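You operate a simulated robot arm through the tools that you are given. There is no shell and no other tool.

The job below is to be done with a simulated robot arm. You get a single attempt, and the scene is never put back.

## Task
Put the washer back to a plain 20 mixed wash, but don't start it.
Fine: child lock off, extra rinse off, no delay; leave the machine on.

It is judged by the outcome, as a careful person would: the job done as asked, and still so three seconds after it is handed in. It fails if anything else is knocked over, pushed out of place, dropped, spilled or broken.

## Robot
A 6-joint arm with a fingered hand, fixed in place. Base frame: the origin is at the foot of the arm, x ahead of it, y to its left, z up. Readings come in cm, degrees, newtons and seconds.
It reaches about 134.6 cm from its shoulder. Its first joint turns from -149.0 to 149.0 degrees. Payload 3.5 kg.
The tool frame sits at the grasp point between the pads (the TCP): z along the fingers, y along the line on which they close. The tips reach 2.6 cm beyond it. The gripper opens to 13.2 cm. The gripper's body begins 7.3 cm behind the TCP. The gripper is a hand of 4 fingers: y runs from the thumb to the fingers, the wrist lies at [0, 0, -23.4] in the tool frame.
Orientation is that of the tool frame in the base frame, as a unit quaternion [x, y, z, w]. With the fingers straight down and closing along the base's y, the tool's x points along the base's -x, its y along +y and its z along -z.

## Interface
- The arm moves only by the tool arm_command. Its argument "moves" is a list that holds one entry, the list of rows, each a list of 6 numbers: the shift along the tool's x, y, z in mm, then the turn, a rotation vector about the tool's x, y, z in degrees. In form: [[[x, y, z, wx, wy, wz], ...]]. A call has 1 to 20 rows; each row is the pose to reach, as a shift and turn from the pose commanded when the call began, along the tool's axes at that moment. A row lasts 0.2 s, in which the tool goes at most 5 cm and 8.6 degrees; a call with a longer step from one row to the next is refused whole. Where a pose cannot be reached the arm comes as near as it can. A force on the tool above 40 N (or 10 N above the force at the start of the call, whichever is more), or a blocked arm, ends the call early, and 0.2 s more pass. In this call time passes only in rows, and 0.2 s behind the last. The reply holds the time, the measured pose of the TCP, the force on the tool along the base axes, the opening and the grip force, in the units named above and with some noise, with the torque about the TCP (base axes, N m) and any sound that the robot's microphone picked up.
- Cameras (640 x 400 px; columns grow to the right, rows downward): "scene" is fixed at [39.85, 65.19, 140.49]; the picture's right is [-0.62, -0.79, 0.00], its down [-0.46, 0.36, -0.81] and it looks along [0.64, -0.50, -0.59] (base axes); focal length 360 px, centre (320, 200). "wrist" rides on the gripper at [6.8, 0.2, -9.7] in the tool frame; the picture's right is [-0.03, 1.00, 0.00], its down [-0.82, -0.02, -0.58] and it looks along [-0.58, -0.01, 0.82] (tool axes); focal length 270 px, centre (320, 200). There is no depth. A picture from a camera that has moved, and an enlarged one, comes with that camera's place and axes in the base frame and with its lens.
- get_image(camera): a new picture of that camera. The clock stands still meanwhile.
- slide_trunk(by): slides the trunk up (or, below 0, down) by that many cm; the arm rides with it, the base frame stays. It gives what a move gives, with no picture.
- finger_targets(finger1, finger2, finger3, thumb_bend): sets how far each is bent, from 0 (flat) to 1 (curled in); at 0.3 the hand is open as for a grip, at 0.7 the pads meet at the TCP. One left out holds its place. A second passes; each finger stops where it meets its share of the squeeze, and holds until it gets a number again. It is the only way to open and close the hand. It gives what a move gives, with no picture; readings hold the bend of each and the force on the fingers (four entries, about 0 where the hand has none), thumb and palm.
- inspect(camera, box): a new picture of the part [left, top, right, bottom] of that camera's present view, enlarged. The clock stands still meanwhile.
- close_job(): hands the job in; it is judged then, once.

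Places have to be worked out from the pictures, the camera data and where the tool is seen. Open the gripper and draw the arm clear of the work before you hand the job in, unless the task says otherwise.

The tools are called by a JSON object that holds its "name" and its "arguments". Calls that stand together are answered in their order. arm_command: Moves the arm, as the interface text tells. Its arguments: {"type":"object","properties":{"moves":{"type":"array","items":{"type":"array","items":{"type":"array","items":{"type":"number"}}}}},"required":["moves"]} The other tools are called the same way: slide_trunk (by) slides the trunk up or down; finger_targets (finger1, finger2, finger3, thumb_bend) moves the fingers one by one; get_image (camera) takes a picture; inspect (camera, box) takes an enlarged picture of a part of a camera's view; close_job () hands the job in.

At the start:

```text
time_s: 0.0
ee_pos: [79.2, 16.59, 106.53]
ee_rot: [0.0, 1.0, 0.0, 0.001]
contact_force: [-0.2, 0.0, -0.8]
torque: [0.0, -0.03, -0.03]
opening: 13.18
finger_force: 0.0
shape: jaw
bend: [0.3, 0.3, 0.3, 0.3]
finger forces: [0.0, 0.0, 0.0, 0.0, 0.0, 0.0]
trunk travel left (down, up): [-96.4, 0.6]
```

scene: 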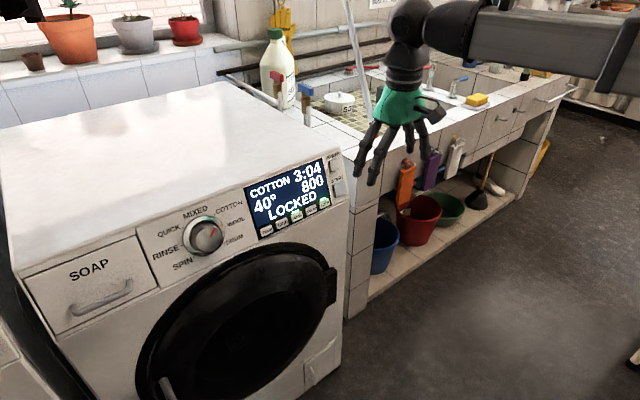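
wrist: 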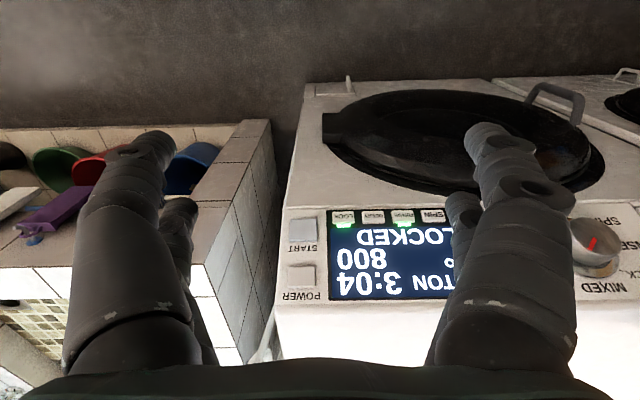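

The washer's display shows COTTON 40°, 800, LOCKED. I'll look closer at the panel to read the buttons and dial.

{"name": "inspect", "arguments": {"camera": "scene", "box": [230, 140, 360, 250]}}

{"name": "inspect", "arguments": {"camera": "scene", "box": [130, 180, 260, 290]}}

{"name": "inspect", "arguments": {"camera": "wrist", "box": [270, 190, 480, 310]}}

```text
3.64 times, centred on (295, 195) of scene
camera zoom: at [39.85, 65.19, 140.49], right [-0.62, -0.79, 0.0], down [-0.46, 0.36, -0.81], along [0.64, -0.5, -0.59], focal length 1310 px, centre (411, 218)
```

zoom: 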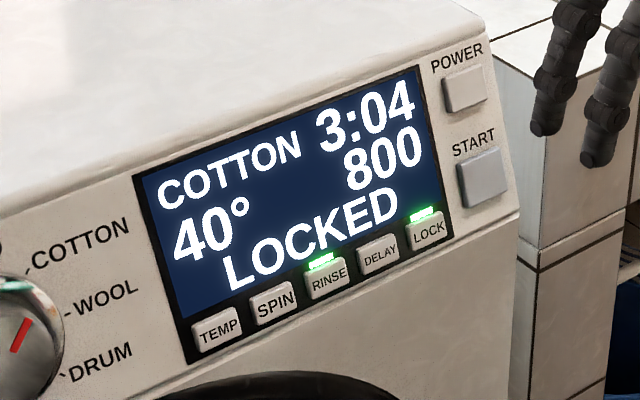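

```text
3.64 times, centred on (195, 235) of scene
camera zoom: at [39.85, 65.19, 140.49], right [-0.62, -0.79, 0.0], down [-0.46, 0.36, -0.81], along [0.64, -0.5, -0.59], focal length 1310 px, centre (774, 73)
```

zoom: 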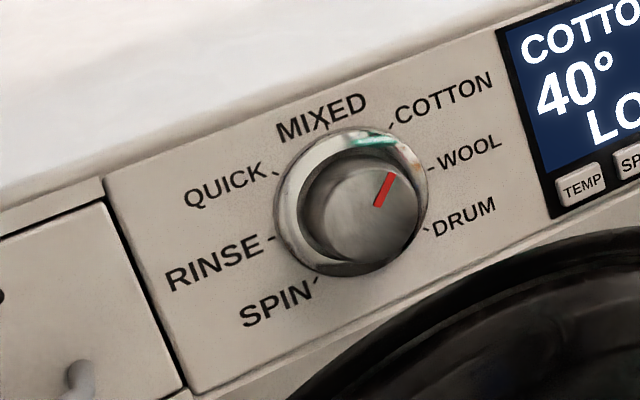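

```text
3.05 times, centred on (375, 250) of wrist
camera zoom: at [72.13, 16.81, 116.12], right [0.03, 1.0, 0.0], down [0.82, -0.02, 0.58], along [0.58, -0.01, -0.82], focal length 824 px, centre (152, 48)
```

zoom: 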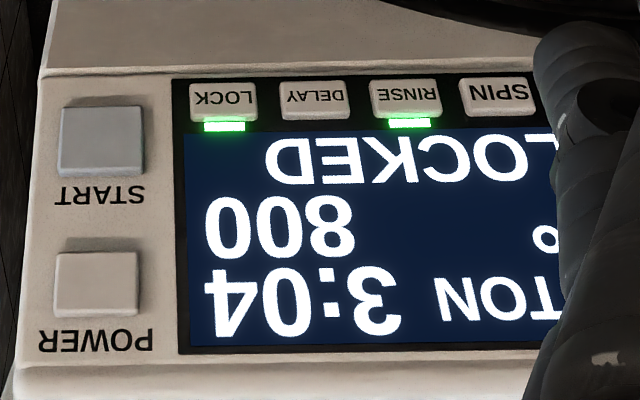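

The buttons triangulate well: START ≈ (97,14.2,88.3), LOCK ≈ (96.2,19.7,86.5), RINSE ≈ (96.3,28,86.5), dial cap ≈ (95.7,49.5,92.3), with the panel tilted back about 20°. Before moving, I'll check the hand's shape by curling all the fingers except finger1.

{"name": "inspect", "arguments": {"camera": "scene", "box": [330, 60, 470, 200]}}

{"name": "finger_targets", "arguments": {"finger1": 0.3, "finger2": 1.0, "finger3": 1.0, "thumb_bend": 1.0}}

{"name": "get_image", "arguments": {"camera": "wrist"}}

{"name": "inspect", "arguments": {"camera": "scene", "box": [330, 60, 470, 200]}}

```text
2.86 times, centred on (400, 130) of scene
camera zoom: at [39.85, 65.19, 140.49], right [-0.62, -0.79, 0.0], down [-0.46, 0.36, -0.81], along [0.64, -0.5, -0.59], focal length 1029 px, centre (91, 400)
```

zoom: 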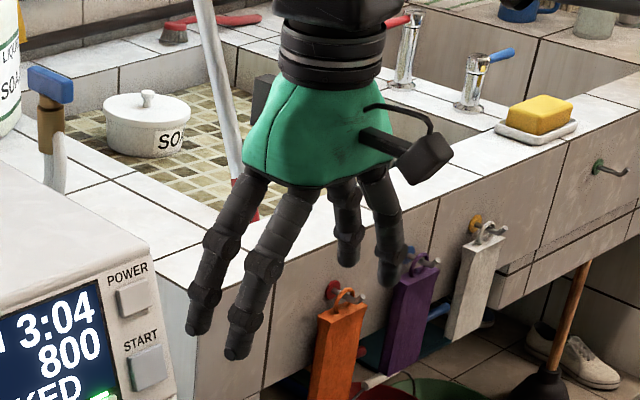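

```text
time_s: 1.0
ee_pos: [79.01, 16.56, 106.57]
ee_rot: [-0.001, 1.0, -0.001, 0.0]
contact_force: [-1.4, -0.1, -0.8]
torque: [0.02, -0.01, 0.02]
opening: 4.58
finger_force: 0.2
shape: fingers
bend: [0.3, 0.75, 0.75, 1.0]
finger forces: [0.0, 0.0, 0.0, 0.1, 0.0, 0.1]
trunk travel left (down, up): [-96.4, 0.6]
```

```text
taken
camera wrist: at [72.13, 16.81, 116.12], right [0.03, 1.0, 0.0], down [0.82, -0.02, 0.58], along [0.58, -0.01, -0.82], focal length 270 px, centre (320, 200)
```

wrist: 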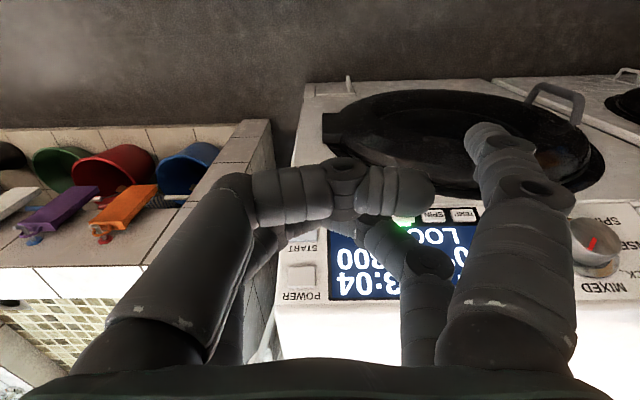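

```text
2.86 times, centred on (400, 130) of scene
camera zoom: at [39.85, 65.19, 140.49], right [-0.62, -0.79, 0.0], down [-0.46, 0.36, -0.81], along [0.64, -0.5, -0.59], focal length 1029 px, centre (91, 400)
```

zoom: 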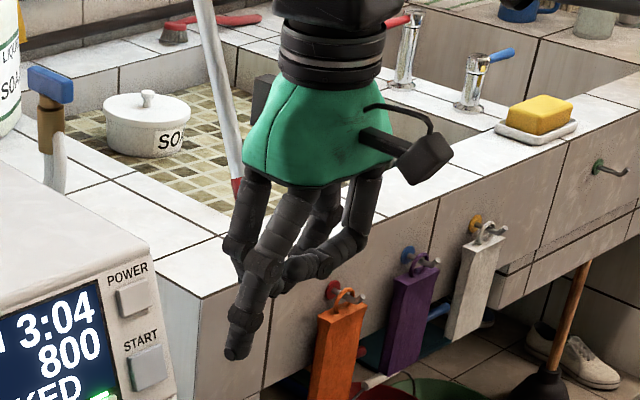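

Finger1's tip works out at tool offset about (+2.0,+7.8,+2.3) cm, with the other digits curled well behind it. I'll tilt the hand to face the panel along its normal, backing off a little at the same time.

{"name": "arm_command", "arguments": {"moves": [[[8, 0, 0, 0, -7.72, 0], [16, 0, 0, 0, -15.44, 0], [24, 0, 0, 0, -23.17, 0], [32, 0, 0, 0, -30.9, 0], [40, 0, 0, 0, -38.6, 0], [48, 0, 0, 0, -46.3, 0], [56, 0, 0, 0, -54.0, 0], [64, 0, 0, 0, -61.8, 0], [72, 0, 0, 0, -69.5, 0], [72, 0, 0, 0, -69.5, 0]]]}}

{"name": "get_image", "arguments": {"camera": "wrist"}}

{"name": "get_image", "arguments": {"camera": "scene"}}

```text
time_s: 3.2
ee_pos: [72.46, 17.17, 121.8]
ee_rot: [-0.001, 0.822, 0.001, 0.57]
contact_force: [0.1, 0.0, 0.6]
torque: [0.01, -0.02, 0.02]
opening: 4.59
finger_force: 0.1
shape: fingers
bend: [0.3, 0.76, 0.76, 1.0]
finger forces: [0.0, 0.0, 0.0, 0.0, 0.0, 0.0]
out of reach, approached as far as the arm can: row 2, 3, 4, 5, 6, 7, 8, 9, 10
trunk travel left (down, up): [-96.4, 0.6]
```

```text
taken
camera wrist: at [61.0, 17.48, 118.6], right [0.01, 1.0, 0.02], down [-0.26, -0.02, 0.97], along [0.97, -0.01, 0.25], focal length 270 px, centre (320, 200)
```

wrist: 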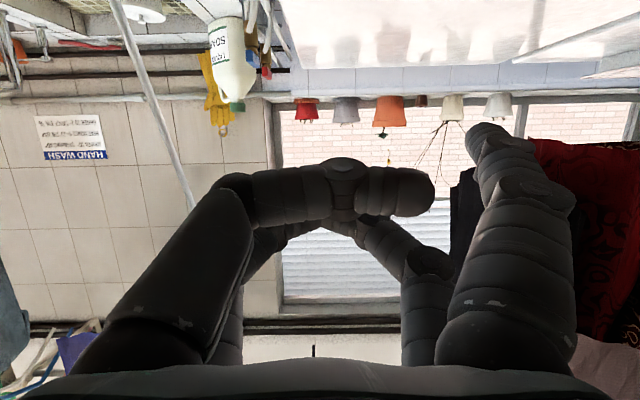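

```text
taken
```

scene: 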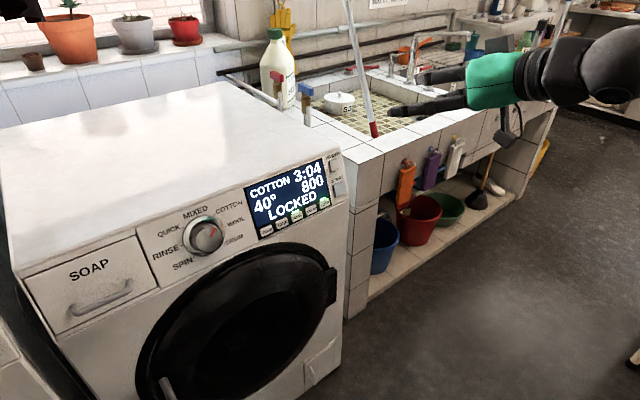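

The orientation is right, but the trunk is too high for the arm to get low enough, so the TCP ended at z=121.8. Nothing is below the hand out here (x≈72), so I'll lower the trunk.

{"name": "slide_trunk", "arguments": {"by": -31}}

{"name": "arm_command", "arguments": {"moves": [[[0, 0, 0, 0, 0, 0]]]}}

{"name": "get_image", "arguments": {"camera": "scene"}}

{"name": "get_image", "arguments": {"camera": "wrist"}}

```text
time_s: 6.3
ee_pos: [72.48, 17.21, 90.65]
ee_rot: [0.0, 0.822, 0.0, 0.569]
contact_force: [-0.6, -1.1, -0.1]
torque: [-0.01, 0.0, 0.02]
opening: 4.57
finger_force: 0.0
shape: fingers
bend: [0.3, 0.97, 0.97, 1.0]
finger forces: [0.0, 0.0, 0.1, 0.0, 0.0, 0.1]
trunk travel left (down, up): [-65.4, 31.6]
```

```text
time_s: 6.7
ee_pos: [72.62, 17.15, 90.65]
ee_rot: [0.0, 0.822, 0.0, 0.569]
contact_force: [-0.6, -0.1, -0.9]
torque: [0.02, -0.02, -0.02]
opening: 4.57
finger_force: 0.0
shape: fingers
bend: [0.3, 0.97, 0.97, 1.0]
finger forces: [0.1, 0.0, 0.1, 0.1, 0.0, 0.0]
trunk travel left (down, up): [-65.4, 31.6]
```

```text
taken
```

scene: 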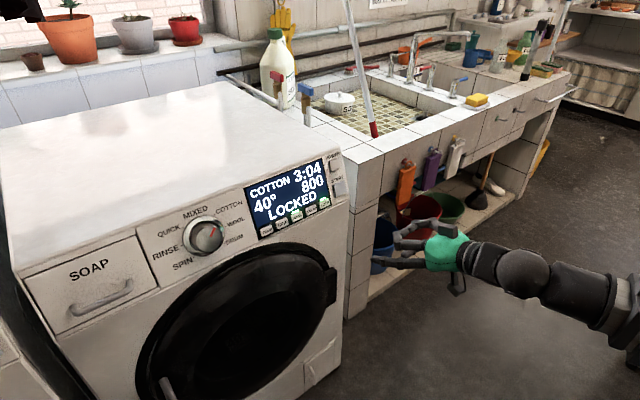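

```text
taken
camera wrist: at [61.0, 17.45, 87.58], right [0.01, 1.0, 0.02], down [-0.25, -0.02, 0.97], along [0.97, -0.01, 0.25], focal length 270 px, centre (320, 200)
```

wrist: 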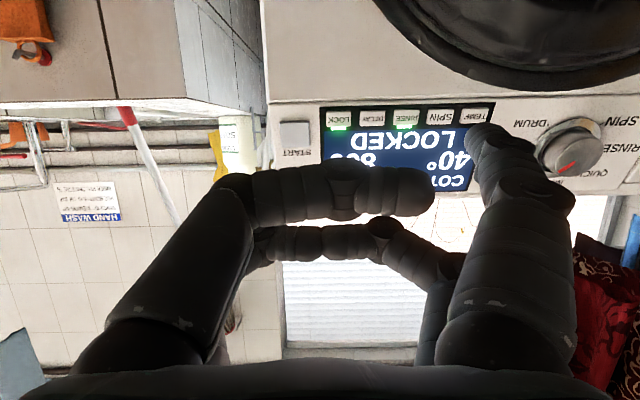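

The LOCK position checks out from this view too. Now I'll move to about 5 cm in front of the LOCK button, starting with the sideways and half of the forward shift to check tracking.

{"name": "arm_command", "arguments": {"moves": [[[-10, -13, 20, 0, 0, 0], [-20, -26, 40, 0, 0, 0], [-30, -39, 60, 0, 0, 0], [-32, -52, 80, 0, 0, 0]]]}}

```text
time_s: 7.7
ee_pos: [81.11, 11.87, 90.77]
ee_rot: [0.0, 0.821, 0.0, 0.57]
contact_force: [0.9, 0.2, 0.4]
torque: [-0.02, -0.05, 0.01]
opening: 4.58
finger_force: 0.0
shape: fingers
bend: [0.3, 0.97, 0.97, 1.0]
finger forces: [0.0, 0.0, 0.0, 0.0, 0.0, 0.1]
out of reach, approached as far as the arm can: row 2, 3, 4
trunk travel left (down, up): [-65.4, 31.6]
```

Tracking is close, though the arm reports it is near its limits. I'll continue to the pre-press pose.

{"name": "arm_command", "arguments": {"moves": [[[-8, 0, 20, 0, 0, 0], [-16, 0, 40, 0, 0, 0], [-25, 0, 62, 0, 0, 0], [-33, 0, 83, 0, 0, 0]]]}}

{"name": "get_image", "arguments": {"camera": "wrist"}}

{"name": "get_image", "arguments": {"camera": "scene"}}

```text
time_s: 8.7
ee_pos: [90.1, 12.09, 90.76]
ee_rot: [0.001, 0.821, -0.001, 0.571]
contact_force: [-0.5, 0.5, -0.1]
torque: [0.0, 0.03, 0.06]
opening: 4.61
finger_force: 0.1
shape: fingers
bend: [0.3, 0.97, 0.97, 1.0]
finger forces: [0.1, 0.0, 0.0, 0.1, 0.0, 0.0]
trunk travel left (down, up): [-65.4, 31.6]
```

```text
taken
camera wrist: at [78.51, 12.3, 87.62], right [0.01, 1.0, 0.02], down [-0.26, -0.02, 0.97], along [0.97, -0.01, 0.26], focal length 270 px, centre (320, 200)
```

wrist: 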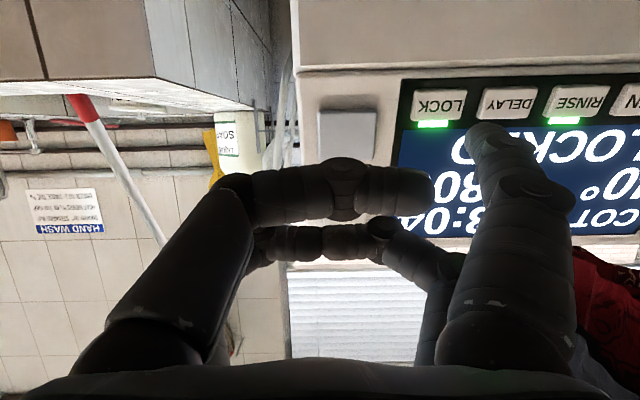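

```text
taken
```

scene: 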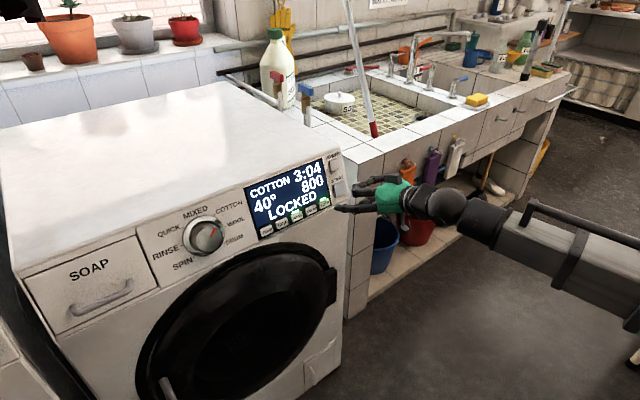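

The LOCK button sits in line with the fingertip within about 3 mm, roughly 5 cm ahead. I'll check the fingertip in a zoomed scene view before pressing.

{"name": "inspect", "arguments": {"camera": "scene", "box": [290, 150, 420, 240]}}

```text
4.44 times, centred on (355, 195) of scene
camera zoom: at [39.85, 65.19, 140.49], right [-0.62, -0.79, 0.0], down [-0.46, 0.36, -0.81], along [0.64, -0.5, -0.59], focal length 1601 px, centre (164, 222)
```

zoom: 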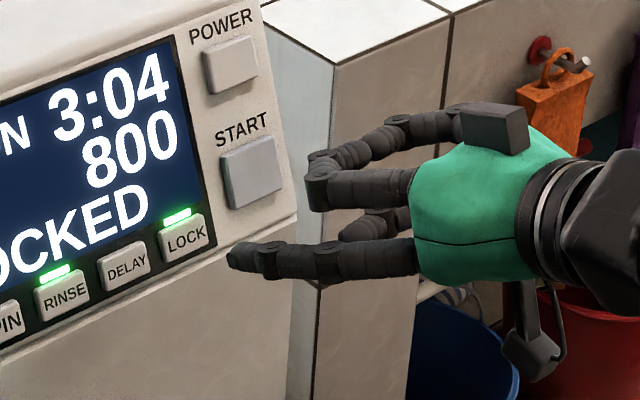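

The fingertip agrees with the prediction (91.6,19.9,88.1). I'll advance to near contact and then press in small steps.

{"name": "arm_command", "arguments": {"moves": [[[0, -2, 15, 0, 0, 0], [0, -3, 30, 0, 0, 0], [0, -3, 40, 0, 0, 0]]]}}

{"name": "arm_command", "arguments": {"moves": [[[0, 0, 3, 0, 0, 0], [0, 0, 6, 0, 0, 0], [0, 0, 8, 0, 0, 0]]]}}

{"name": "inspect", "arguments": {"camera": "scene", "box": [230, 140, 360, 250]}}

```text
time_s: 9.5
ee_pos: [93.76, 11.73, 90.59]
ee_rot: [-0.001, 0.823, 0.001, 0.567]
contact_force: [-0.2, -0.2, 0.0]
torque: [0.03, 0.0, -0.01]
opening: 4.57
finger_force: 0.0
shape: fingers
bend: [0.3, 0.97, 0.97, 1.0]
finger forces: [0.0, 0.0, 0.1, 0.1, 0.0, 0.1]
out of reach, approached as far as the arm can: row 1, 2, 3
trunk travel left (down, up): [-65.4, 31.6]
```

```text
time_s: 10.3
ee_pos: [94.57, 11.63, 90.62]
ee_rot: [0.0, 0.823, 0.0, 0.569]
contact_force: [-0.1, -0.9, -0.2]
torque: [0.01, 0.02, 0.0]
opening: 4.58
finger_force: 0.1
shape: fingers
bend: [0.3, 0.97, 0.97, 1.0]
finger forces: [0.1, 0.0, 0.0, 0.1, 0.0, 0.0]
trunk travel left (down, up): [-65.4, 31.6]
```

```text
3.64 times, centred on (295, 195) of scene
camera zoom: at [39.85, 65.19, 140.49], right [-0.62, -0.79, 0.0], down [-0.46, 0.36, -0.81], along [0.64, -0.5, -0.59], focal length 1310 px, centre (411, 218)
```

zoom: 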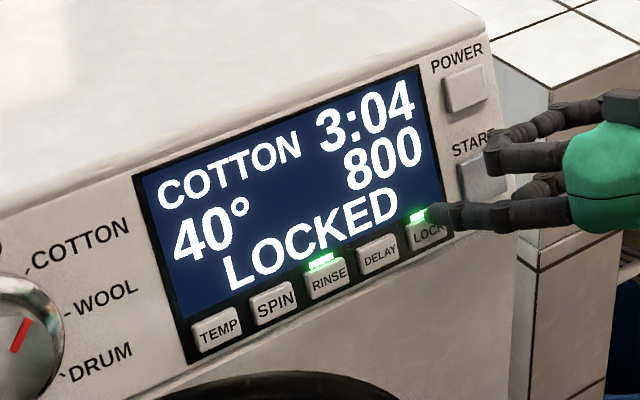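

The arm stopped descending at z≈90.6 (joint limit), so the tip sits slightly high, and the curled digits are near START. I'll back off, lower the trunk some more, and yaw the hand so that finger1 clearly leads and START stays clear.

{"name": "arm_command", "arguments": {"moves": [[[0, 0, -20, 0, 0, 0], [0, 0, -40, 0, 0, 0], [0, 0, -60, 0, 0, 0]]]}}

{"name": "slide_trunk", "arguments": {"by": -12}}

{"name": "arm_command", "arguments": {"moves": [[[0, 0, 0, 0, 0, 0]]]}}

```text
time_s: 11.1
ee_pos: [88.85, 11.75, 90.74]
ee_rot: [0.001, 0.821, -0.001, 0.57]
contact_force: [-0.9, 0.4, -0.2]
torque: [-0.02, -0.01, 0.03]
opening: 4.58
finger_force: 0.1
shape: fingers
bend: [0.3, 0.97, 0.97, 1.0]
finger forces: [0.1, 0.1, 0.0, 0.0, 0.0, 0.0]
out of reach, approached as far as the arm can: row 1, 2, 3
trunk travel left (down, up): [-65.4, 31.6]
```

```text
time_s: 12.6
ee_pos: [89.02, 11.7, 78.68]
ee_rot: [0.0, 0.821, 0.0, 0.571]
contact_force: [0.4, -0.2, 0.0]
torque: [-0.03, -0.05, -0.02]
opening: 4.57
finger_force: 0.0
shape: fingers
bend: [0.3, 0.97, 0.97, 1.0]
finger forces: [0.0, 0.0, 0.0, 0.1, 0.0, 0.1]
trunk travel left (down, up): [-53.4, 43.6]
```

```text
time_s: 13.0
ee_pos: [89.1, 11.7, 78.66]
ee_rot: [-0.001, 0.821, 0.001, 0.571]
contact_force: [-0.2, 0.6, 0.5]
torque: [0.0, 0.0, 0.01]
opening: 4.58
finger_force: 0.1
shape: fingers
bend: [0.3, 0.97, 0.97, 1.0]
finger forces: [0.0, 0.1, 0.1, 0.0, 0.1, 0.1]
trunk travel left (down, up): [-53.4, 43.6]
```

Now I'll raise the hand back, retracting first, into a yawed pre-press pose in front of LOCK.

{"name": "arm_command", "arguments": {"moves": [[[0, 0, -40, 0, 0, 0], [-40, 3, -55, 5, 0, 0], [-80, 6, -60, 10, 0, 0], [-117, 9.6, -60, 15, 0, 0], [-117, 9.6, -43, 15, 0, 0], [-117, 9.6, -43, 15, 0, 0]]]}}

{"name": "get_image", "arguments": {"camera": "wrist"}}

{"name": "inspect", "arguments": {"camera": "scene", "box": [290, 150, 420, 240]}}

```text
time_s: 14.4
ee_pos: [88.02, 12.73, 79.11]
ee_rot: [0.074, 0.813, -0.107, 0.568]
contact_force: [0.2, -0.2, 0.1]
torque: [0.01, -0.01, 0.04]
opening: 4.58
finger_force: 0.0
shape: fingers
bend: [0.3, 0.97, 0.97, 1.0]
finger forces: [0.0, 0.1, 0.0, 0.1, 0.1, 0.1]
out of reach, approached as far as the arm can: row 1, 2, 3, 4, 5, 6
trunk travel left (down, up): [-53.4, 43.6]
```

```text
taken
camera wrist: at [76.77, 15.47, 75.78], right [0.25, 0.97, -0.07], down [-0.24, 0.13, 0.96], along [0.94, -0.23, 0.27], focal length 270 px, centre (320, 200)
```

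wrist: 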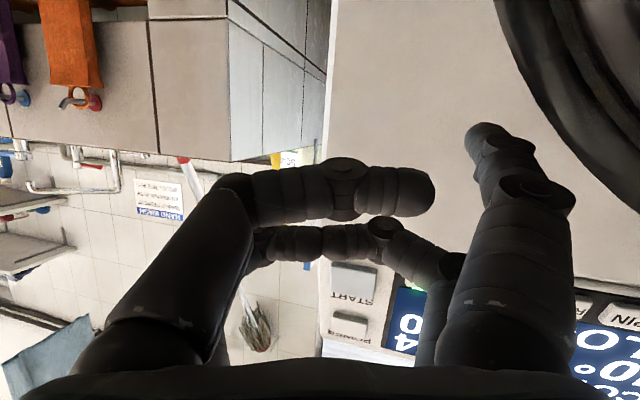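

```text
4.44 times, centred on (355, 195) of scene
camera zoom: at [39.85, 65.19, 140.49], right [-0.62, -0.79, 0.0], down [-0.46, 0.36, -0.81], along [0.64, -0.5, -0.59], focal length 1601 px, centre (164, 222)
```

zoom: 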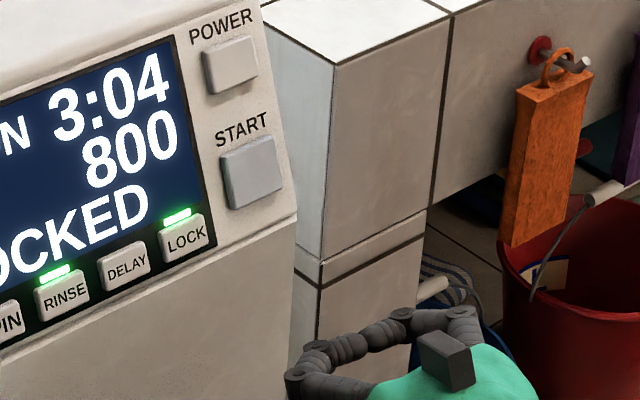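

So the wrist's height is fixed relative to the trunk: vertical motion comes only from the trunk, and the arm moves horizontally. I'll raise the trunk so that the fingertip is level with LOCK (TCP z≈89.7).

{"name": "slide_trunk", "arguments": {"by": 10.6}}

{"name": "get_image", "arguments": {"camera": "wrist"}}

{"name": "inspect", "arguments": {"camera": "scene", "box": [290, 150, 420, 240]}}

```text
time_s: 15.8
ee_pos: [87.93, 12.59, 89.61]
ee_rot: [0.075, 0.813, -0.107, 0.567]
contact_force: [-0.1, -0.5, 0.4]
torque: [0.02, 0.04, 0.01]
opening: 4.56
finger_force: 0.1
shape: fingers
bend: [0.3, 0.97, 0.97, 1.0]
finger forces: [0.0, 0.0, 0.0, 0.1, 0.1, 0.0]
trunk travel left (down, up): [-64.0, 33.0]
```

```text
taken
camera wrist: at [76.78, 15.47, 86.37], right [0.25, 0.97, -0.07], down [-0.24, 0.13, 0.96], along [0.94, -0.23, 0.27], focal length 270 px, centre (320, 200)
```

wrist: 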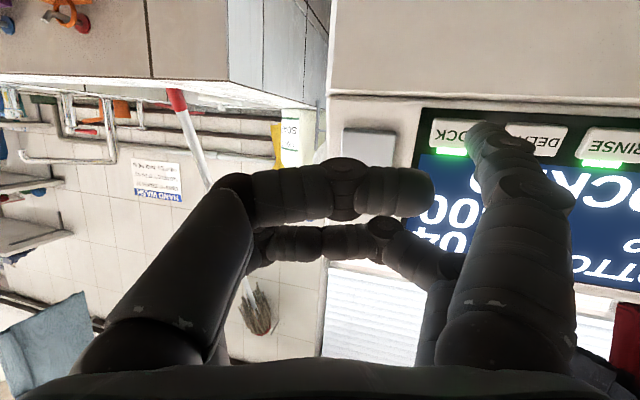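

```text
4.44 times, centred on (355, 195) of scene
camera zoom: at [39.85, 65.19, 140.49], right [-0.62, -0.79, 0.0], down [-0.46, 0.36, -0.81], along [0.64, -0.5, -0.59], focal length 1601 px, centre (164, 222)
```

zoom: 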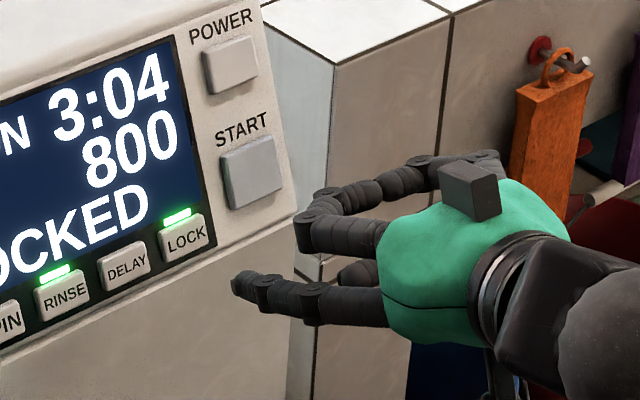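

The tip is at about (91.3,19.6,86.3), straight in front of LOCK at (96.2,19.8,86.4). I'll move horizontally forward to near contact.

{"name": "arm_command", "arguments": {"moves": [[[-5, 4, 12, 0, 0, 0], [-10, 8, 24, 0, 0, 0], [-14, 11.7, 35.7, 0, 0, 0]]]}}

{"name": "inspect", "arguments": {"camera": "scene", "box": [290, 150, 420, 240]}}

{"name": "inspect", "arguments": {"camera": "wrist", "box": [320, 60, 640, 260]}}

```text
time_s: 16.6
ee_pos: [91.97, 12.85, 89.65]
ee_rot: [0.074, 0.814, -0.107, 0.567]
contact_force: [-0.4, 0.0, 0.6]
torque: [0.02, 0.03, -0.01]
opening: 4.56
finger_force: 0.0
shape: fingers
bend: [0.3, 0.97, 0.97, 1.0]
finger forces: [0.1, 0.1, 0.1, 0.1, 0.0, 0.0]
trunk travel left (down, up): [-64.0, 33.0]
```

```text
4.44 times, centred on (355, 195) of scene
camera zoom: at [39.85, 65.19, 140.49], right [-0.62, -0.79, 0.0], down [-0.46, 0.36, -0.81], along [0.64, -0.5, -0.59], focal length 1601 px, centre (164, 222)
```

zoom: 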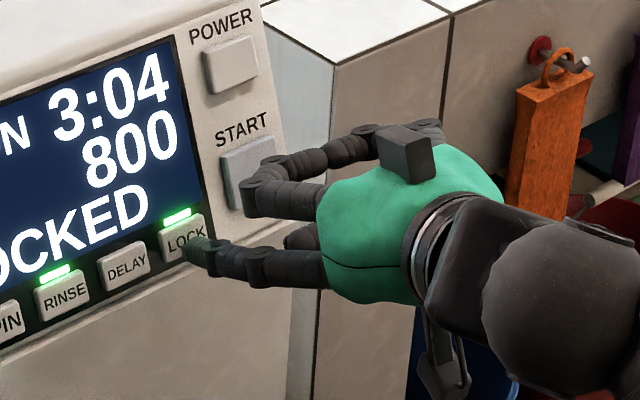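

```text
2.00 times, centred on (480, 160) of wrist
camera zoom: at [80.84, 15.64, 86.37], right [0.25, 0.97, -0.07], down [-0.24, 0.13, 0.96], along [0.94, -0.23, 0.27], focal length 541 px, centre (0, 280)
```

zoom: 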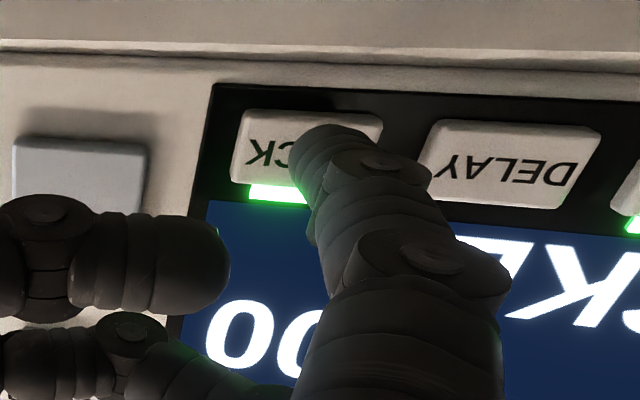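

The tip is centered on LOCK and about 1 cm off. I'll press forward in 2 mm steps, watching force and sound.

{"name": "arm_command", "arguments": {"moves": [[[-0.7, 0.5, 1.8, 0, 0, 0], [-1.4, 1.0, 3.6, 0, 0, 0], [-2.1, 1.5, 5.4, 0, 0, 0], [-2.8, 1.9, 7.2, 0, 0, 0], [-3.5, 2.4, 9.0, 0, 0, 0]]]}}

{"name": "inspect", "arguments": {"camera": "scene", "box": [230, 140, 360, 250]}}

```text
time_s: 17.8
ee_pos: [92.83, 12.84, 89.71]
ee_rot: [0.075, 0.813, -0.108, 0.567]
contact_force: [-4.0, -0.3, 0.9]
torque: [0.01, 0.12, 0.27]
opening: 4.61
finger_force: 2.4
shape: fingers
bend: [0.3, 0.97, 0.97, 1.0]
finger forces: [4.1, 0.0, 0.0, 0.1, 0.0, 0.0]
trunk travel left (down, up): [-64.0, 33.0]
heard: click
```

```text
3.64 times, centred on (295, 195) of scene
camera zoom: at [39.85, 65.19, 140.49], right [-0.62, -0.79, 0.0], down [-0.46, 0.36, -0.81], along [0.64, -0.5, -0.59], focal length 1310 px, centre (411, 218)
```

zoom: 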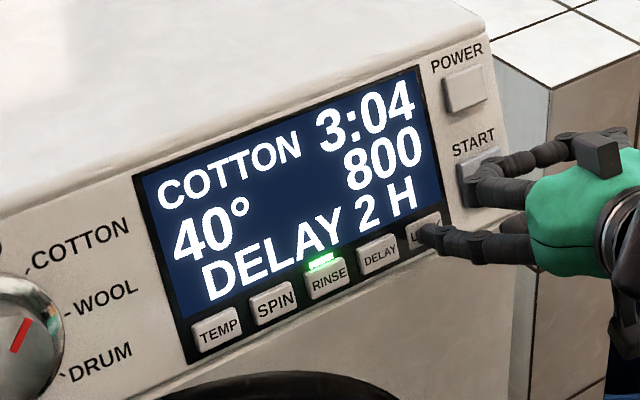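

A click was heard: the lock light is off and the display now shows DELAY 2 H. I'll release by backing off and check.

{"name": "arm_command", "arguments": {"moves": [[[5, -3.6, -13.6, 0, 0, 0], [14, -9.7, -36, 0, 0, 0]]]}}

{"name": "inspect", "arguments": {"camera": "scene", "box": [230, 140, 360, 250]}}

```text
time_s: 18.4
ee_pos: [88.97, 12.95, 89.63]
ee_rot: [0.074, 0.814, -0.107, 0.566]
contact_force: [-0.4, 0.2, 0.2]
torque: [0.02, 0.02, 0.01]
opening: 4.55
finger_force: 0.0
shape: fingers
bend: [0.3, 0.97, 0.97, 1.0]
finger forces: [0.1, 0.0, 0.1, 0.0, 0.0, 0.0]
trunk travel left (down, up): [-64.0, 33.0]
```

```text
3.64 times, centred on (295, 195) of scene
camera zoom: at [39.85, 65.19, 140.49], right [-0.62, -0.79, 0.0], down [-0.46, 0.36, -0.81], along [0.64, -0.5, -0.59], focal length 1310 px, centre (411, 218)
```

zoom: 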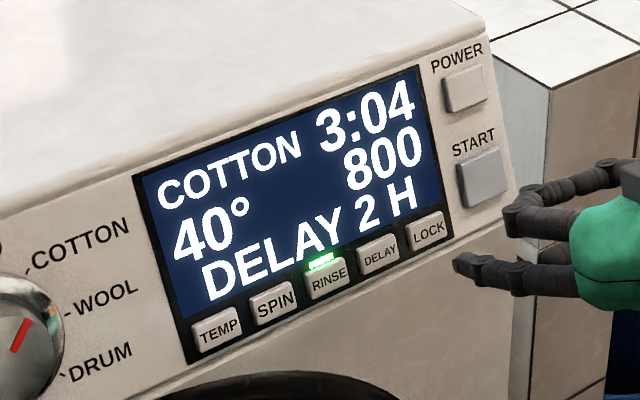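

Lock is off. Next is DELAY: I'll shift 4 cm to the left (+y), press in small steps, and retract.

{"name": "arm_command", "arguments": {"moves": [[[0, 39, -10.5, 0, 0, 0], [-5.25, 42.7, 3.1, 0, 0, 0], [-10.5, 46.4, 16.6, 0, 0, 0], [-11.9, 47.4, 20.3, 0, 0, 0], [-12.9, 48.1, 23, 0, 0, 0], [-13.8, 48.7, 25.2, 0, 0, 0], [-5.25, 42.7, 3.1, 0, 0, 0], [0, 39, -10.5, 0, 0, 0]]]}}

{"name": "inspect", "arguments": {"camera": "scene", "box": [230, 140, 360, 250]}}

{"name": "get_image", "arguments": {"camera": "wrist"}}

```text
time_s: 20.2
ee_pos: [88.91, 17.0, 89.55]
ee_rot: [0.074, 0.814, -0.107, 0.567]
contact_force: [0.3, -0.8, 0.0]
torque: [0.0, -0.03, -0.03]
opening: 4.59
finger_force: 0.0
shape: fingers
bend: [0.3, 0.97, 0.97, 1.0]
finger forces: [0.0, 0.0, 0.0, 0.0, 0.0, 0.1]
trunk travel left (down, up): [-64.0, 33.0]
heard: click
```

```text
3.64 times, centred on (295, 195) of scene
camera zoom: at [39.85, 65.19, 140.49], right [-0.62, -0.79, 0.0], down [-0.46, 0.36, -0.81], along [0.64, -0.5, -0.59], focal length 1310 px, centre (411, 218)
```

zoom: 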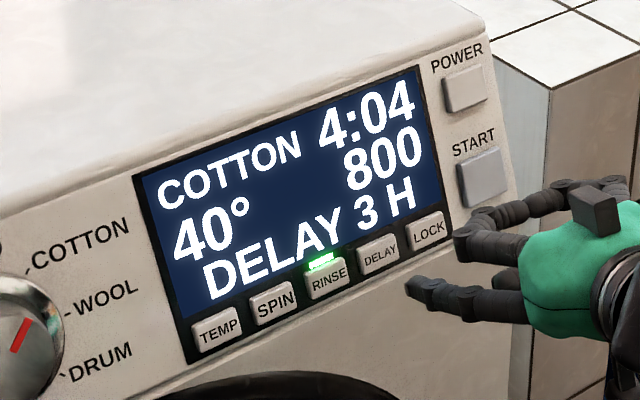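

```text
taken
camera wrist: at [77.8, 19.77, 86.37], right [0.25, 0.97, -0.07], down [-0.24, 0.13, 0.96], along [0.94, -0.23, 0.27], focal length 270 px, centre (320, 200)
```

wrist: 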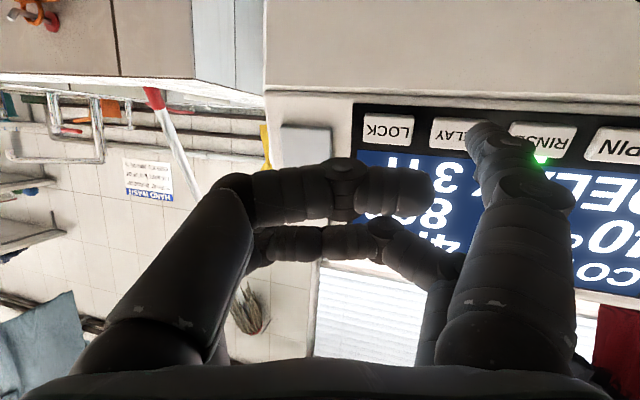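

The click registered, but DELAY went up from 2 to 3 H, so it counts upward and should eventually wrap. I'll press it twice more and watch the display.

{"name": "arm_command", "arguments": {"moves": [[[-5.25, 3.7, 13.6, 0, 0, 0], [-10.5, 7.4, 27.1, 0, 0, 0], [-12.6, 8.8, 32.6, 0, 0, 0], [-13.8, 9.7, 35.7, 0, 0, 0], [-10.5, 7.4, 27.1, 0, 0, 0], [-12.6, 8.8, 32.6, 0, 0, 0], [-13.8, 9.7, 35.7, 0, 0, 0], [-10.5, 7.4, 27.1, 0, 0, 0], [0, 0, 0, 0, 0, 0]]]}}

{"name": "inspect", "arguments": {"camera": "scene", "box": [230, 140, 360, 250]}}

```text
time_s: 22.2
ee_pos: [89.03, 16.85, 89.59]
ee_rot: [0.075, 0.813, -0.108, 0.567]
contact_force: [0.5, 0.3, 0.2]
torque: [0.01, -0.02, -0.04]
opening: 4.58
finger_force: 0.1
shape: fingers
bend: [0.3, 0.97, 0.97, 1.0]
finger forces: [0.1, 0.0, 0.0, 0.0, 0.1, 0.0]
trunk travel left (down, up): [-64.0, 33.0]
heard: click, click
```

```text
3.64 times, centred on (295, 195) of scene
camera zoom: at [39.85, 65.19, 140.49], right [-0.62, -0.79, 0.0], down [-0.46, 0.36, -0.81], along [0.64, -0.5, -0.59], focal length 1310 px, centre (411, 218)
```

zoom: 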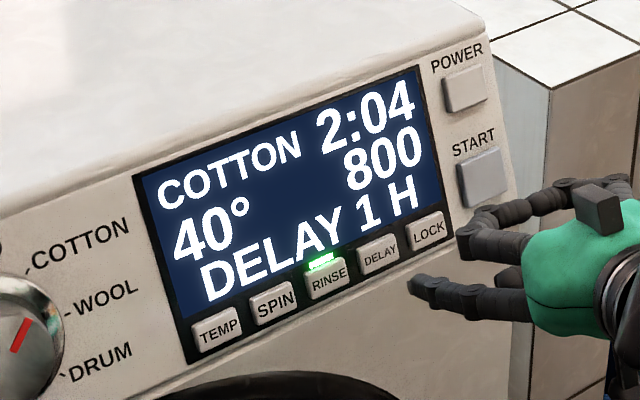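

Two clicks took it 3 → off → 1 H, so the cycle is 0-1-2-3. Three more presses bring it to off.

{"name": "arm_command", "arguments": {"moves": [[[-5.25, 3.7, 13.6, 0, 0, 0], [-10.5, 7.4, 27.1, 0, 0, 0], [-12.6, 8.8, 32.6, 0, 0, 0], [-13.8, 9.7, 35.7, 0, 0, 0], [-10.5, 7.4, 27.1, 0, 0, 0], [-12.6, 8.8, 32.6, 0, 0, 0], [-13.8, 9.7, 35.7, 0, 0, 0], [-10.5, 7.4, 27.1, 0, 0, 0], [-12.6, 8.8, 32.6, 0, 0, 0], [-13.8, 9.7, 35.7, 0, 0, 0], [-10.5, 7.4, 27.1, 0, 0, 0], [0, 0, 0, 0, 0, 0]]]}}

{"name": "inspect", "arguments": {"camera": "scene", "box": [230, 140, 360, 250]}}

```text
time_s: 24.8
ee_pos: [88.8, 16.91, 89.67]
ee_rot: [0.076, 0.813, -0.108, 0.567]
contact_force: [1.4, -0.6, 0.8]
torque: [-0.02, 0.03, -0.02]
opening: 4.57
finger_force: 0.1
shape: fingers
bend: [0.3, 0.97, 0.97, 1.0]
finger forces: [0.0, 0.0, 0.0, 0.0, 0.1, 0.1]
trunk travel left (down, up): [-64.0, 33.0]
heard: click, click, click
```

```text
3.64 times, centred on (295, 195) of scene
camera zoom: at [39.85, 65.19, 140.49], right [-0.62, -0.79, 0.0], down [-0.46, 0.36, -0.81], along [0.64, -0.5, -0.59], focal length 1310 px, centre (411, 218)
```

zoom: 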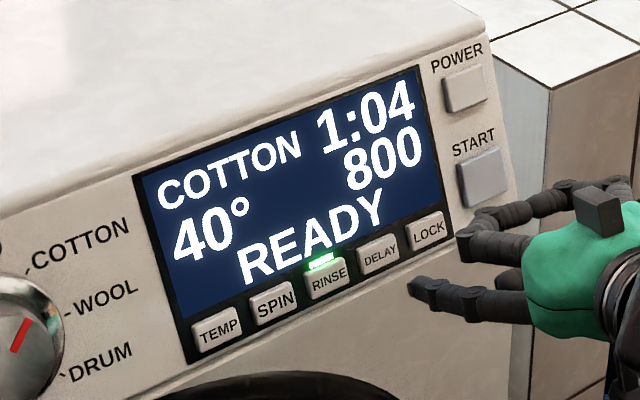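

The display shows READY with no delay. Next is RINSE, another 4.1 cm to the left: one press.

{"name": "arm_command", "arguments": {"moves": [[[0, 39.6, -10.6, 0, 0, 0], [-5.25, 43.3, 3.0, 0, 0, 0], [-10.5, 47.0, 16.5, 0, 0, 0], [-11.9, 48.0, 20.2, 0, 0, 0], [-12.9, 48.7, 22.9, 0, 0, 0], [-13.8, 49.3, 25.1, 0, 0, 0], [-5.25, 43.3, 3.1, 0, 0, 0], [0, 39.6, -10.6, 0, 0, 0]]]}}

{"name": "inspect", "arguments": {"camera": "scene", "box": [230, 140, 360, 250]}}

```text
time_s: 26.6
ee_pos: [88.87, 21.08, 89.61]
ee_rot: [0.074, 0.814, -0.108, 0.566]
contact_force: [0.9, 0.4, -0.1]
torque: [0.02, 0.03, 0.0]
opening: 4.59
finger_force: 0.1
shape: fingers
bend: [0.3, 0.97, 0.97, 1.0]
finger forces: [0.1, 0.0, 0.1, 0.0, 0.1, 0.1]
trunk travel left (down, up): [-64.0, 33.0]
heard: click
```

```text
3.64 times, centred on (295, 195) of scene
camera zoom: at [39.85, 65.19, 140.49], right [-0.62, -0.79, 0.0], down [-0.46, 0.36, -0.81], along [0.64, -0.5, -0.59], focal length 1310 px, centre (411, 218)
```

zoom: 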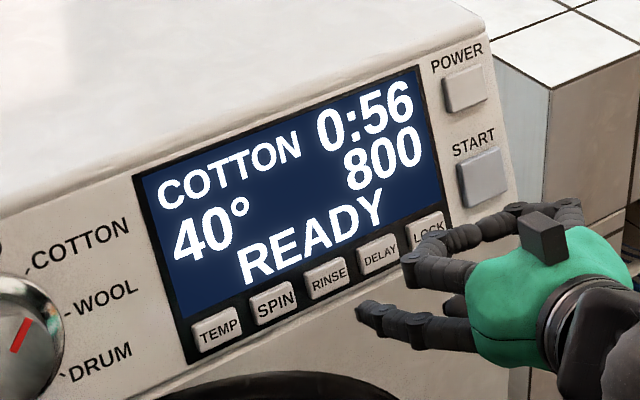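

Rinse light is off (0:56). Next is the dial: I'll back away, undo the yaw, shift toward the dial, then open the hand and look at the knob closely.

{"name": "arm_command", "arguments": {"moves": [[[14, -9.7, -36, 0, 0, 0], [21, 20, -62, -4, 0, 0], [21, 57, -72, -8, 0, 0], [21, 94, -82, -12, 0, 0], [21, 130.3, -93.2, -15, 0, 0], [21, 130.3, -93.2, -15, 0, 0]]]}}

{"name": "slide_trunk", "arguments": {"by": 3}}

{"name": "finger_targets", "arguments": {"finger1": 0.3, "finger2": 0.3, "finger3": 0.3, "thumb_bend": 0.3}}

{"name": "get_image", "arguments": {"camera": "wrist"}}

{"name": "get_image", "arguments": {"camera": "scene"}}

```text
time_s: 28.0
ee_pos: [82.88, 36.09, 89.36]
ee_rot: [0.0, 0.82, 0.0, 0.572]
contact_force: [-0.3, -0.4, 0.1]
torque: [0.01, 0.02, 0.01]
opening: 4.58
finger_force: 0.0
shape: fingers
bend: [0.3, 0.97, 0.97, 1.0]
finger forces: [0.0, 0.0, 0.0, 0.1, 0.1, 0.1]
trunk travel left (down, up): [-64.0, 33.0]
```

```text
time_s: 28.7
ee_pos: [82.93, 35.98, 92.42]
ee_rot: [0.0, 0.82, -0.001, 0.572]
contact_force: [0.3, -0.3, 0.2]
torque: [0.02, 0.01, -0.01]
opening: 4.59
finger_force: 0.0
shape: fingers
bend: [0.3, 0.97, 0.97, 1.0]
finger forces: [0.0, 0.0, 0.0, 0.0, 0.0, 0.0]
trunk travel left (down, up): [-67.0, 30.0]
```

```text
time_s: 29.7
ee_pos: [83.0, 36.1, 92.39]
ee_rot: [0.0, 0.82, 0.0, 0.572]
contact_force: [0.4, -0.8, 0.8]
torque: [0.0, 0.0, -0.02]
opening: 13.33
finger_force: 0.0
shape: fingers
bend: [0.3, 0.3, 0.3, 0.3]
finger forces: [0.1, 0.0, 0.0, 0.0, 0.0, 0.0]
trunk travel left (down, up): [-67.0, 30.0]
```

```text
taken
camera wrist: at [71.44, 36.33, 89.25], right [0.01, 1.0, 0.02], down [-0.26, -0.02, 0.97], along [0.97, -0.01, 0.26], focal length 270 px, centre (320, 200)
```

wrist: 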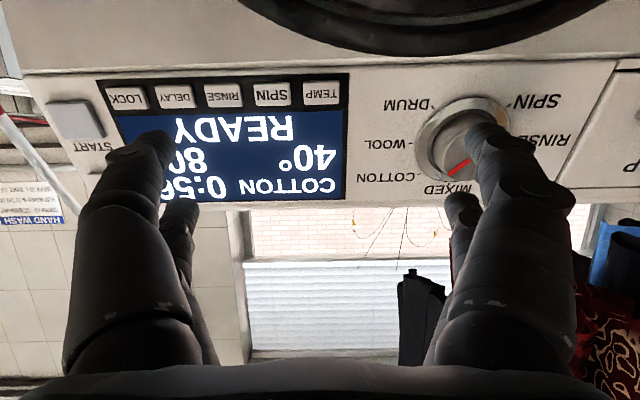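

```text
taken
```

scene: 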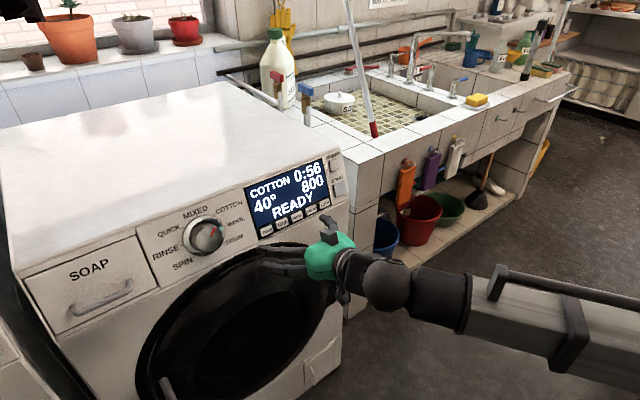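

Now I'll center the open hand in front of the dial (y≈49.5), keeping the same distance.

{"name": "arm_command", "arguments": {"moves": [[[0, 45, 0, 0, 0, 0], [0, 90, 0, 0, 0, 0], [0, 134, 0, 0, 0, 0]]]}}

{"name": "get_image", "arguments": {"camera": "wrist"}}

{"name": "inspect", "arguments": {"camera": "wrist", "box": [220, 50, 420, 200]}}

{"name": "inspect", "arguments": {"camera": "scene", "box": [130, 180, 300, 300]}}

```text
time_s: 30.5
ee_pos: [83.05, 49.47, 92.41]
ee_rot: [0.001, 0.821, 0.0, 0.57]
contact_force: [-0.3, -0.4, 0.4]
torque: [-0.03, -0.01, -0.01]
opening: 13.29
finger_force: 0.0
shape: fingers
bend: [0.3, 0.3, 0.3, 0.3]
finger forces: [0.0, 0.1, 0.0, 0.0, 0.0, 0.1]
trunk travel left (down, up): [-67.0, 30.0]
```

```text
taken
camera wrist: at [71.58, 49.72, 89.23], right [0.01, 1.0, 0.02], down [-0.26, -0.02, 0.97], along [0.97, -0.02, 0.26], focal length 270 px, centre (320, 200)
```

wrist: 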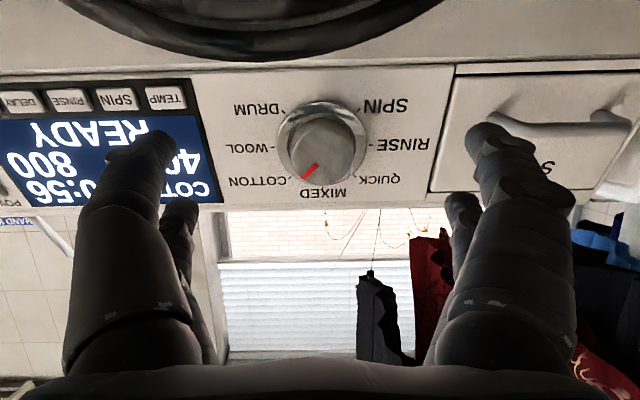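

```text
2.67 times, centred on (320, 125) of wrist
camera zoom: at [71.58, 49.72, 89.23], right [0.01, 1.0, 0.02], down [-0.26, -0.02, 0.97], along [0.97, -0.02, 0.26], focal length 721 px, centre (320, 400)
```

zoom: 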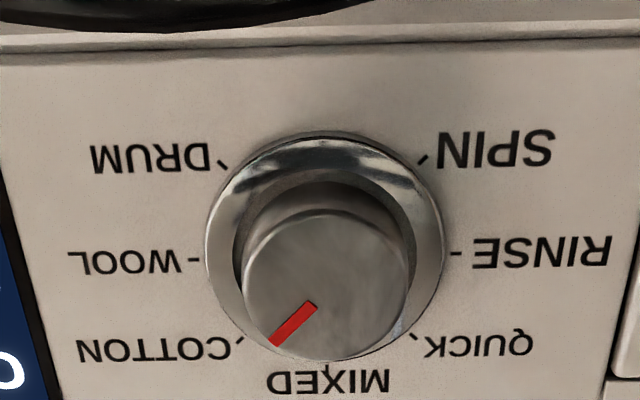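

```text
3.33 times, centred on (215, 240) of scene
camera zoom: at [39.85, 65.19, 140.49], right [-0.62, -0.79, 0.0], down [-0.46, 0.36, -0.81], along [0.64, -0.5, -0.59], focal length 1200 px, centre (670, 67)
```

zoom: 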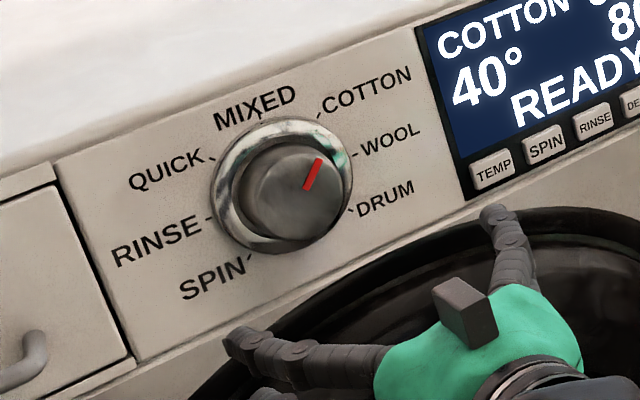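

The knob is about 5.4 cm wide, protrudes about 3 cm, is set in an 8.4 cm ring and centered near (98,49.5,90.8); the labels are 45° apart. I'll approach part of the way and re-check the centering.

{"name": "arm_command", "arguments": {"moves": [[[-9.8, 0, 26, 0, 0, 0], [-19.5, 0, 52.5, 0, 0, 0], [-26, 0, 70, 0, 0, 0]]]}}

{"name": "get_image", "arguments": {"camera": "wrist"}}

{"name": "inspect", "arguments": {"camera": "scene", "box": [130, 180, 300, 300]}}

```text
time_s: 31.3
ee_pos: [90.37, 49.5, 92.28]
ee_rot: [0.001, 0.82, -0.002, 0.572]
contact_force: [0.1, -0.8, -0.9]
torque: [0.01, 0.01, -0.01]
opening: 13.31
finger_force: 0.0
shape: fingers
bend: [0.3, 0.3, 0.3, 0.3]
finger forces: [0.0, 0.0, 0.0, 0.0, 0.0, 0.1]
trunk travel left (down, up): [-67.0, 30.0]
```

```text
taken
camera wrist: at [78.98, 49.74, 89.24], right [0.01, 1.0, 0.02], down [-0.26, -0.02, 0.97], along [0.97, -0.01, 0.26], focal length 270 px, centre (320, 200)
```

wrist: 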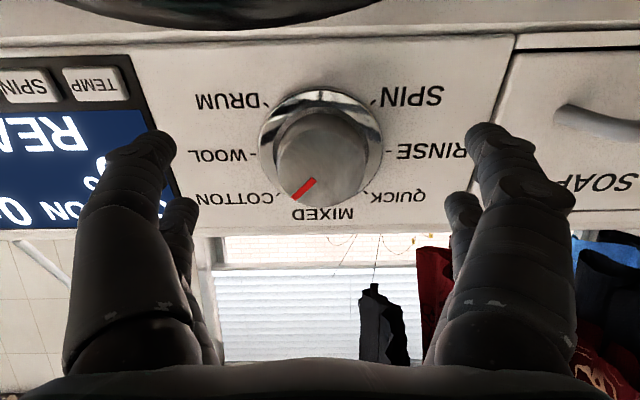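

```text
3.33 times, centred on (215, 240) of scene
camera zoom: at [39.85, 65.19, 140.49], right [-0.62, -0.79, 0.0], down [-0.46, 0.36, -0.81], along [0.64, -0.5, -0.59], focal length 1200 px, centre (670, 67)
```

zoom: 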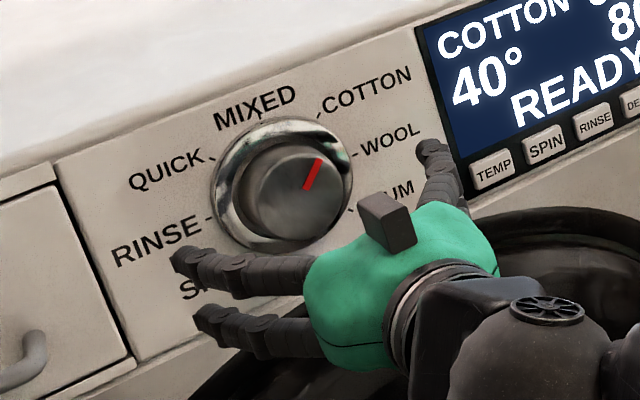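

The hand needs to be about 0.7 cm lower and 0.2 cm further left to be coaxial with the knob. I'll lower the trunk slightly and advance with the open fingers around the knob.

{"name": "slide_trunk", "arguments": {"by": -0.7}}

{"name": "arm_command", "arguments": {"moves": [[[-4.2, 1, 11.2, 0, 0, 0], [-8.4, 2, 22.5, 0, 0, 0], [-12.5, 2, 33.7, 0, 0, 0]]]}}

{"name": "get_image", "arguments": {"camera": "wrist"}}

{"name": "inspect", "arguments": {"camera": "scene", "box": [130, 180, 300, 300]}}

```text
time_s: 31.9
ee_pos: [90.38, 49.42, 91.65]
ee_rot: [-0.001, 0.82, 0.0, 0.572]
contact_force: [-0.4, 0.0, 0.2]
torque: [0.04, 0.01, -0.01]
opening: 13.32
finger_force: 0.1
shape: fingers
bend: [0.3, 0.3, 0.3, 0.3]
finger forces: [0.1, 0.0, 0.0, 0.1, 0.0, 0.1]
trunk travel left (down, up): [-66.3, 30.7]
```

```text
time_s: 32.7
ee_pos: [94.13, 49.73, 91.65]
ee_rot: [-0.001, 0.821, 0.0, 0.571]
contact_force: [-0.1, -0.1, 0.1]
torque: [-0.03, 0.01, 0.0]
opening: 13.31
finger_force: 0.0
shape: fingers
bend: [0.3, 0.3, 0.3, 0.3]
finger forces: [0.0, 0.0, 0.0, 0.0, 0.0, 0.0]
trunk travel left (down, up): [-66.3, 30.7]
```

```text
taken
camera wrist: at [82.53, 49.96, 88.55], right [0.01, 1.0, 0.02], down [-0.26, -0.02, 0.97], along [0.97, -0.01, 0.26], focal length 270 px, centre (320, 200)
```

wrist: 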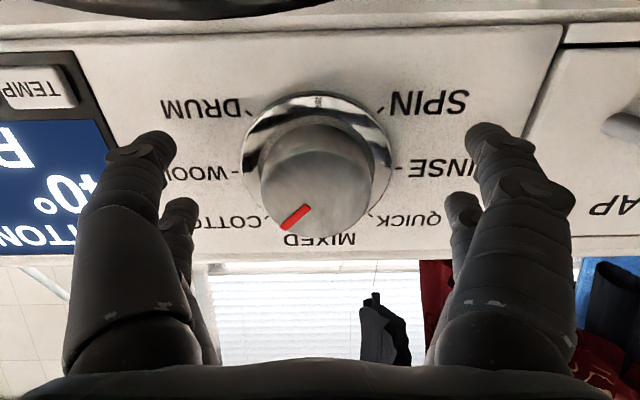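

```text
3.33 times, centred on (215, 240) of scene
camera zoom: at [39.85, 65.19, 140.49], right [-0.62, -0.79, 0.0], down [-0.46, 0.36, -0.81], along [0.64, -0.5, -0.59], focal length 1200 px, centre (670, 67)
```

zoom: 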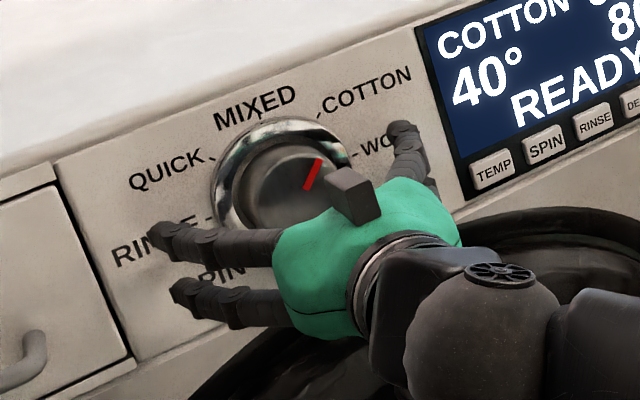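

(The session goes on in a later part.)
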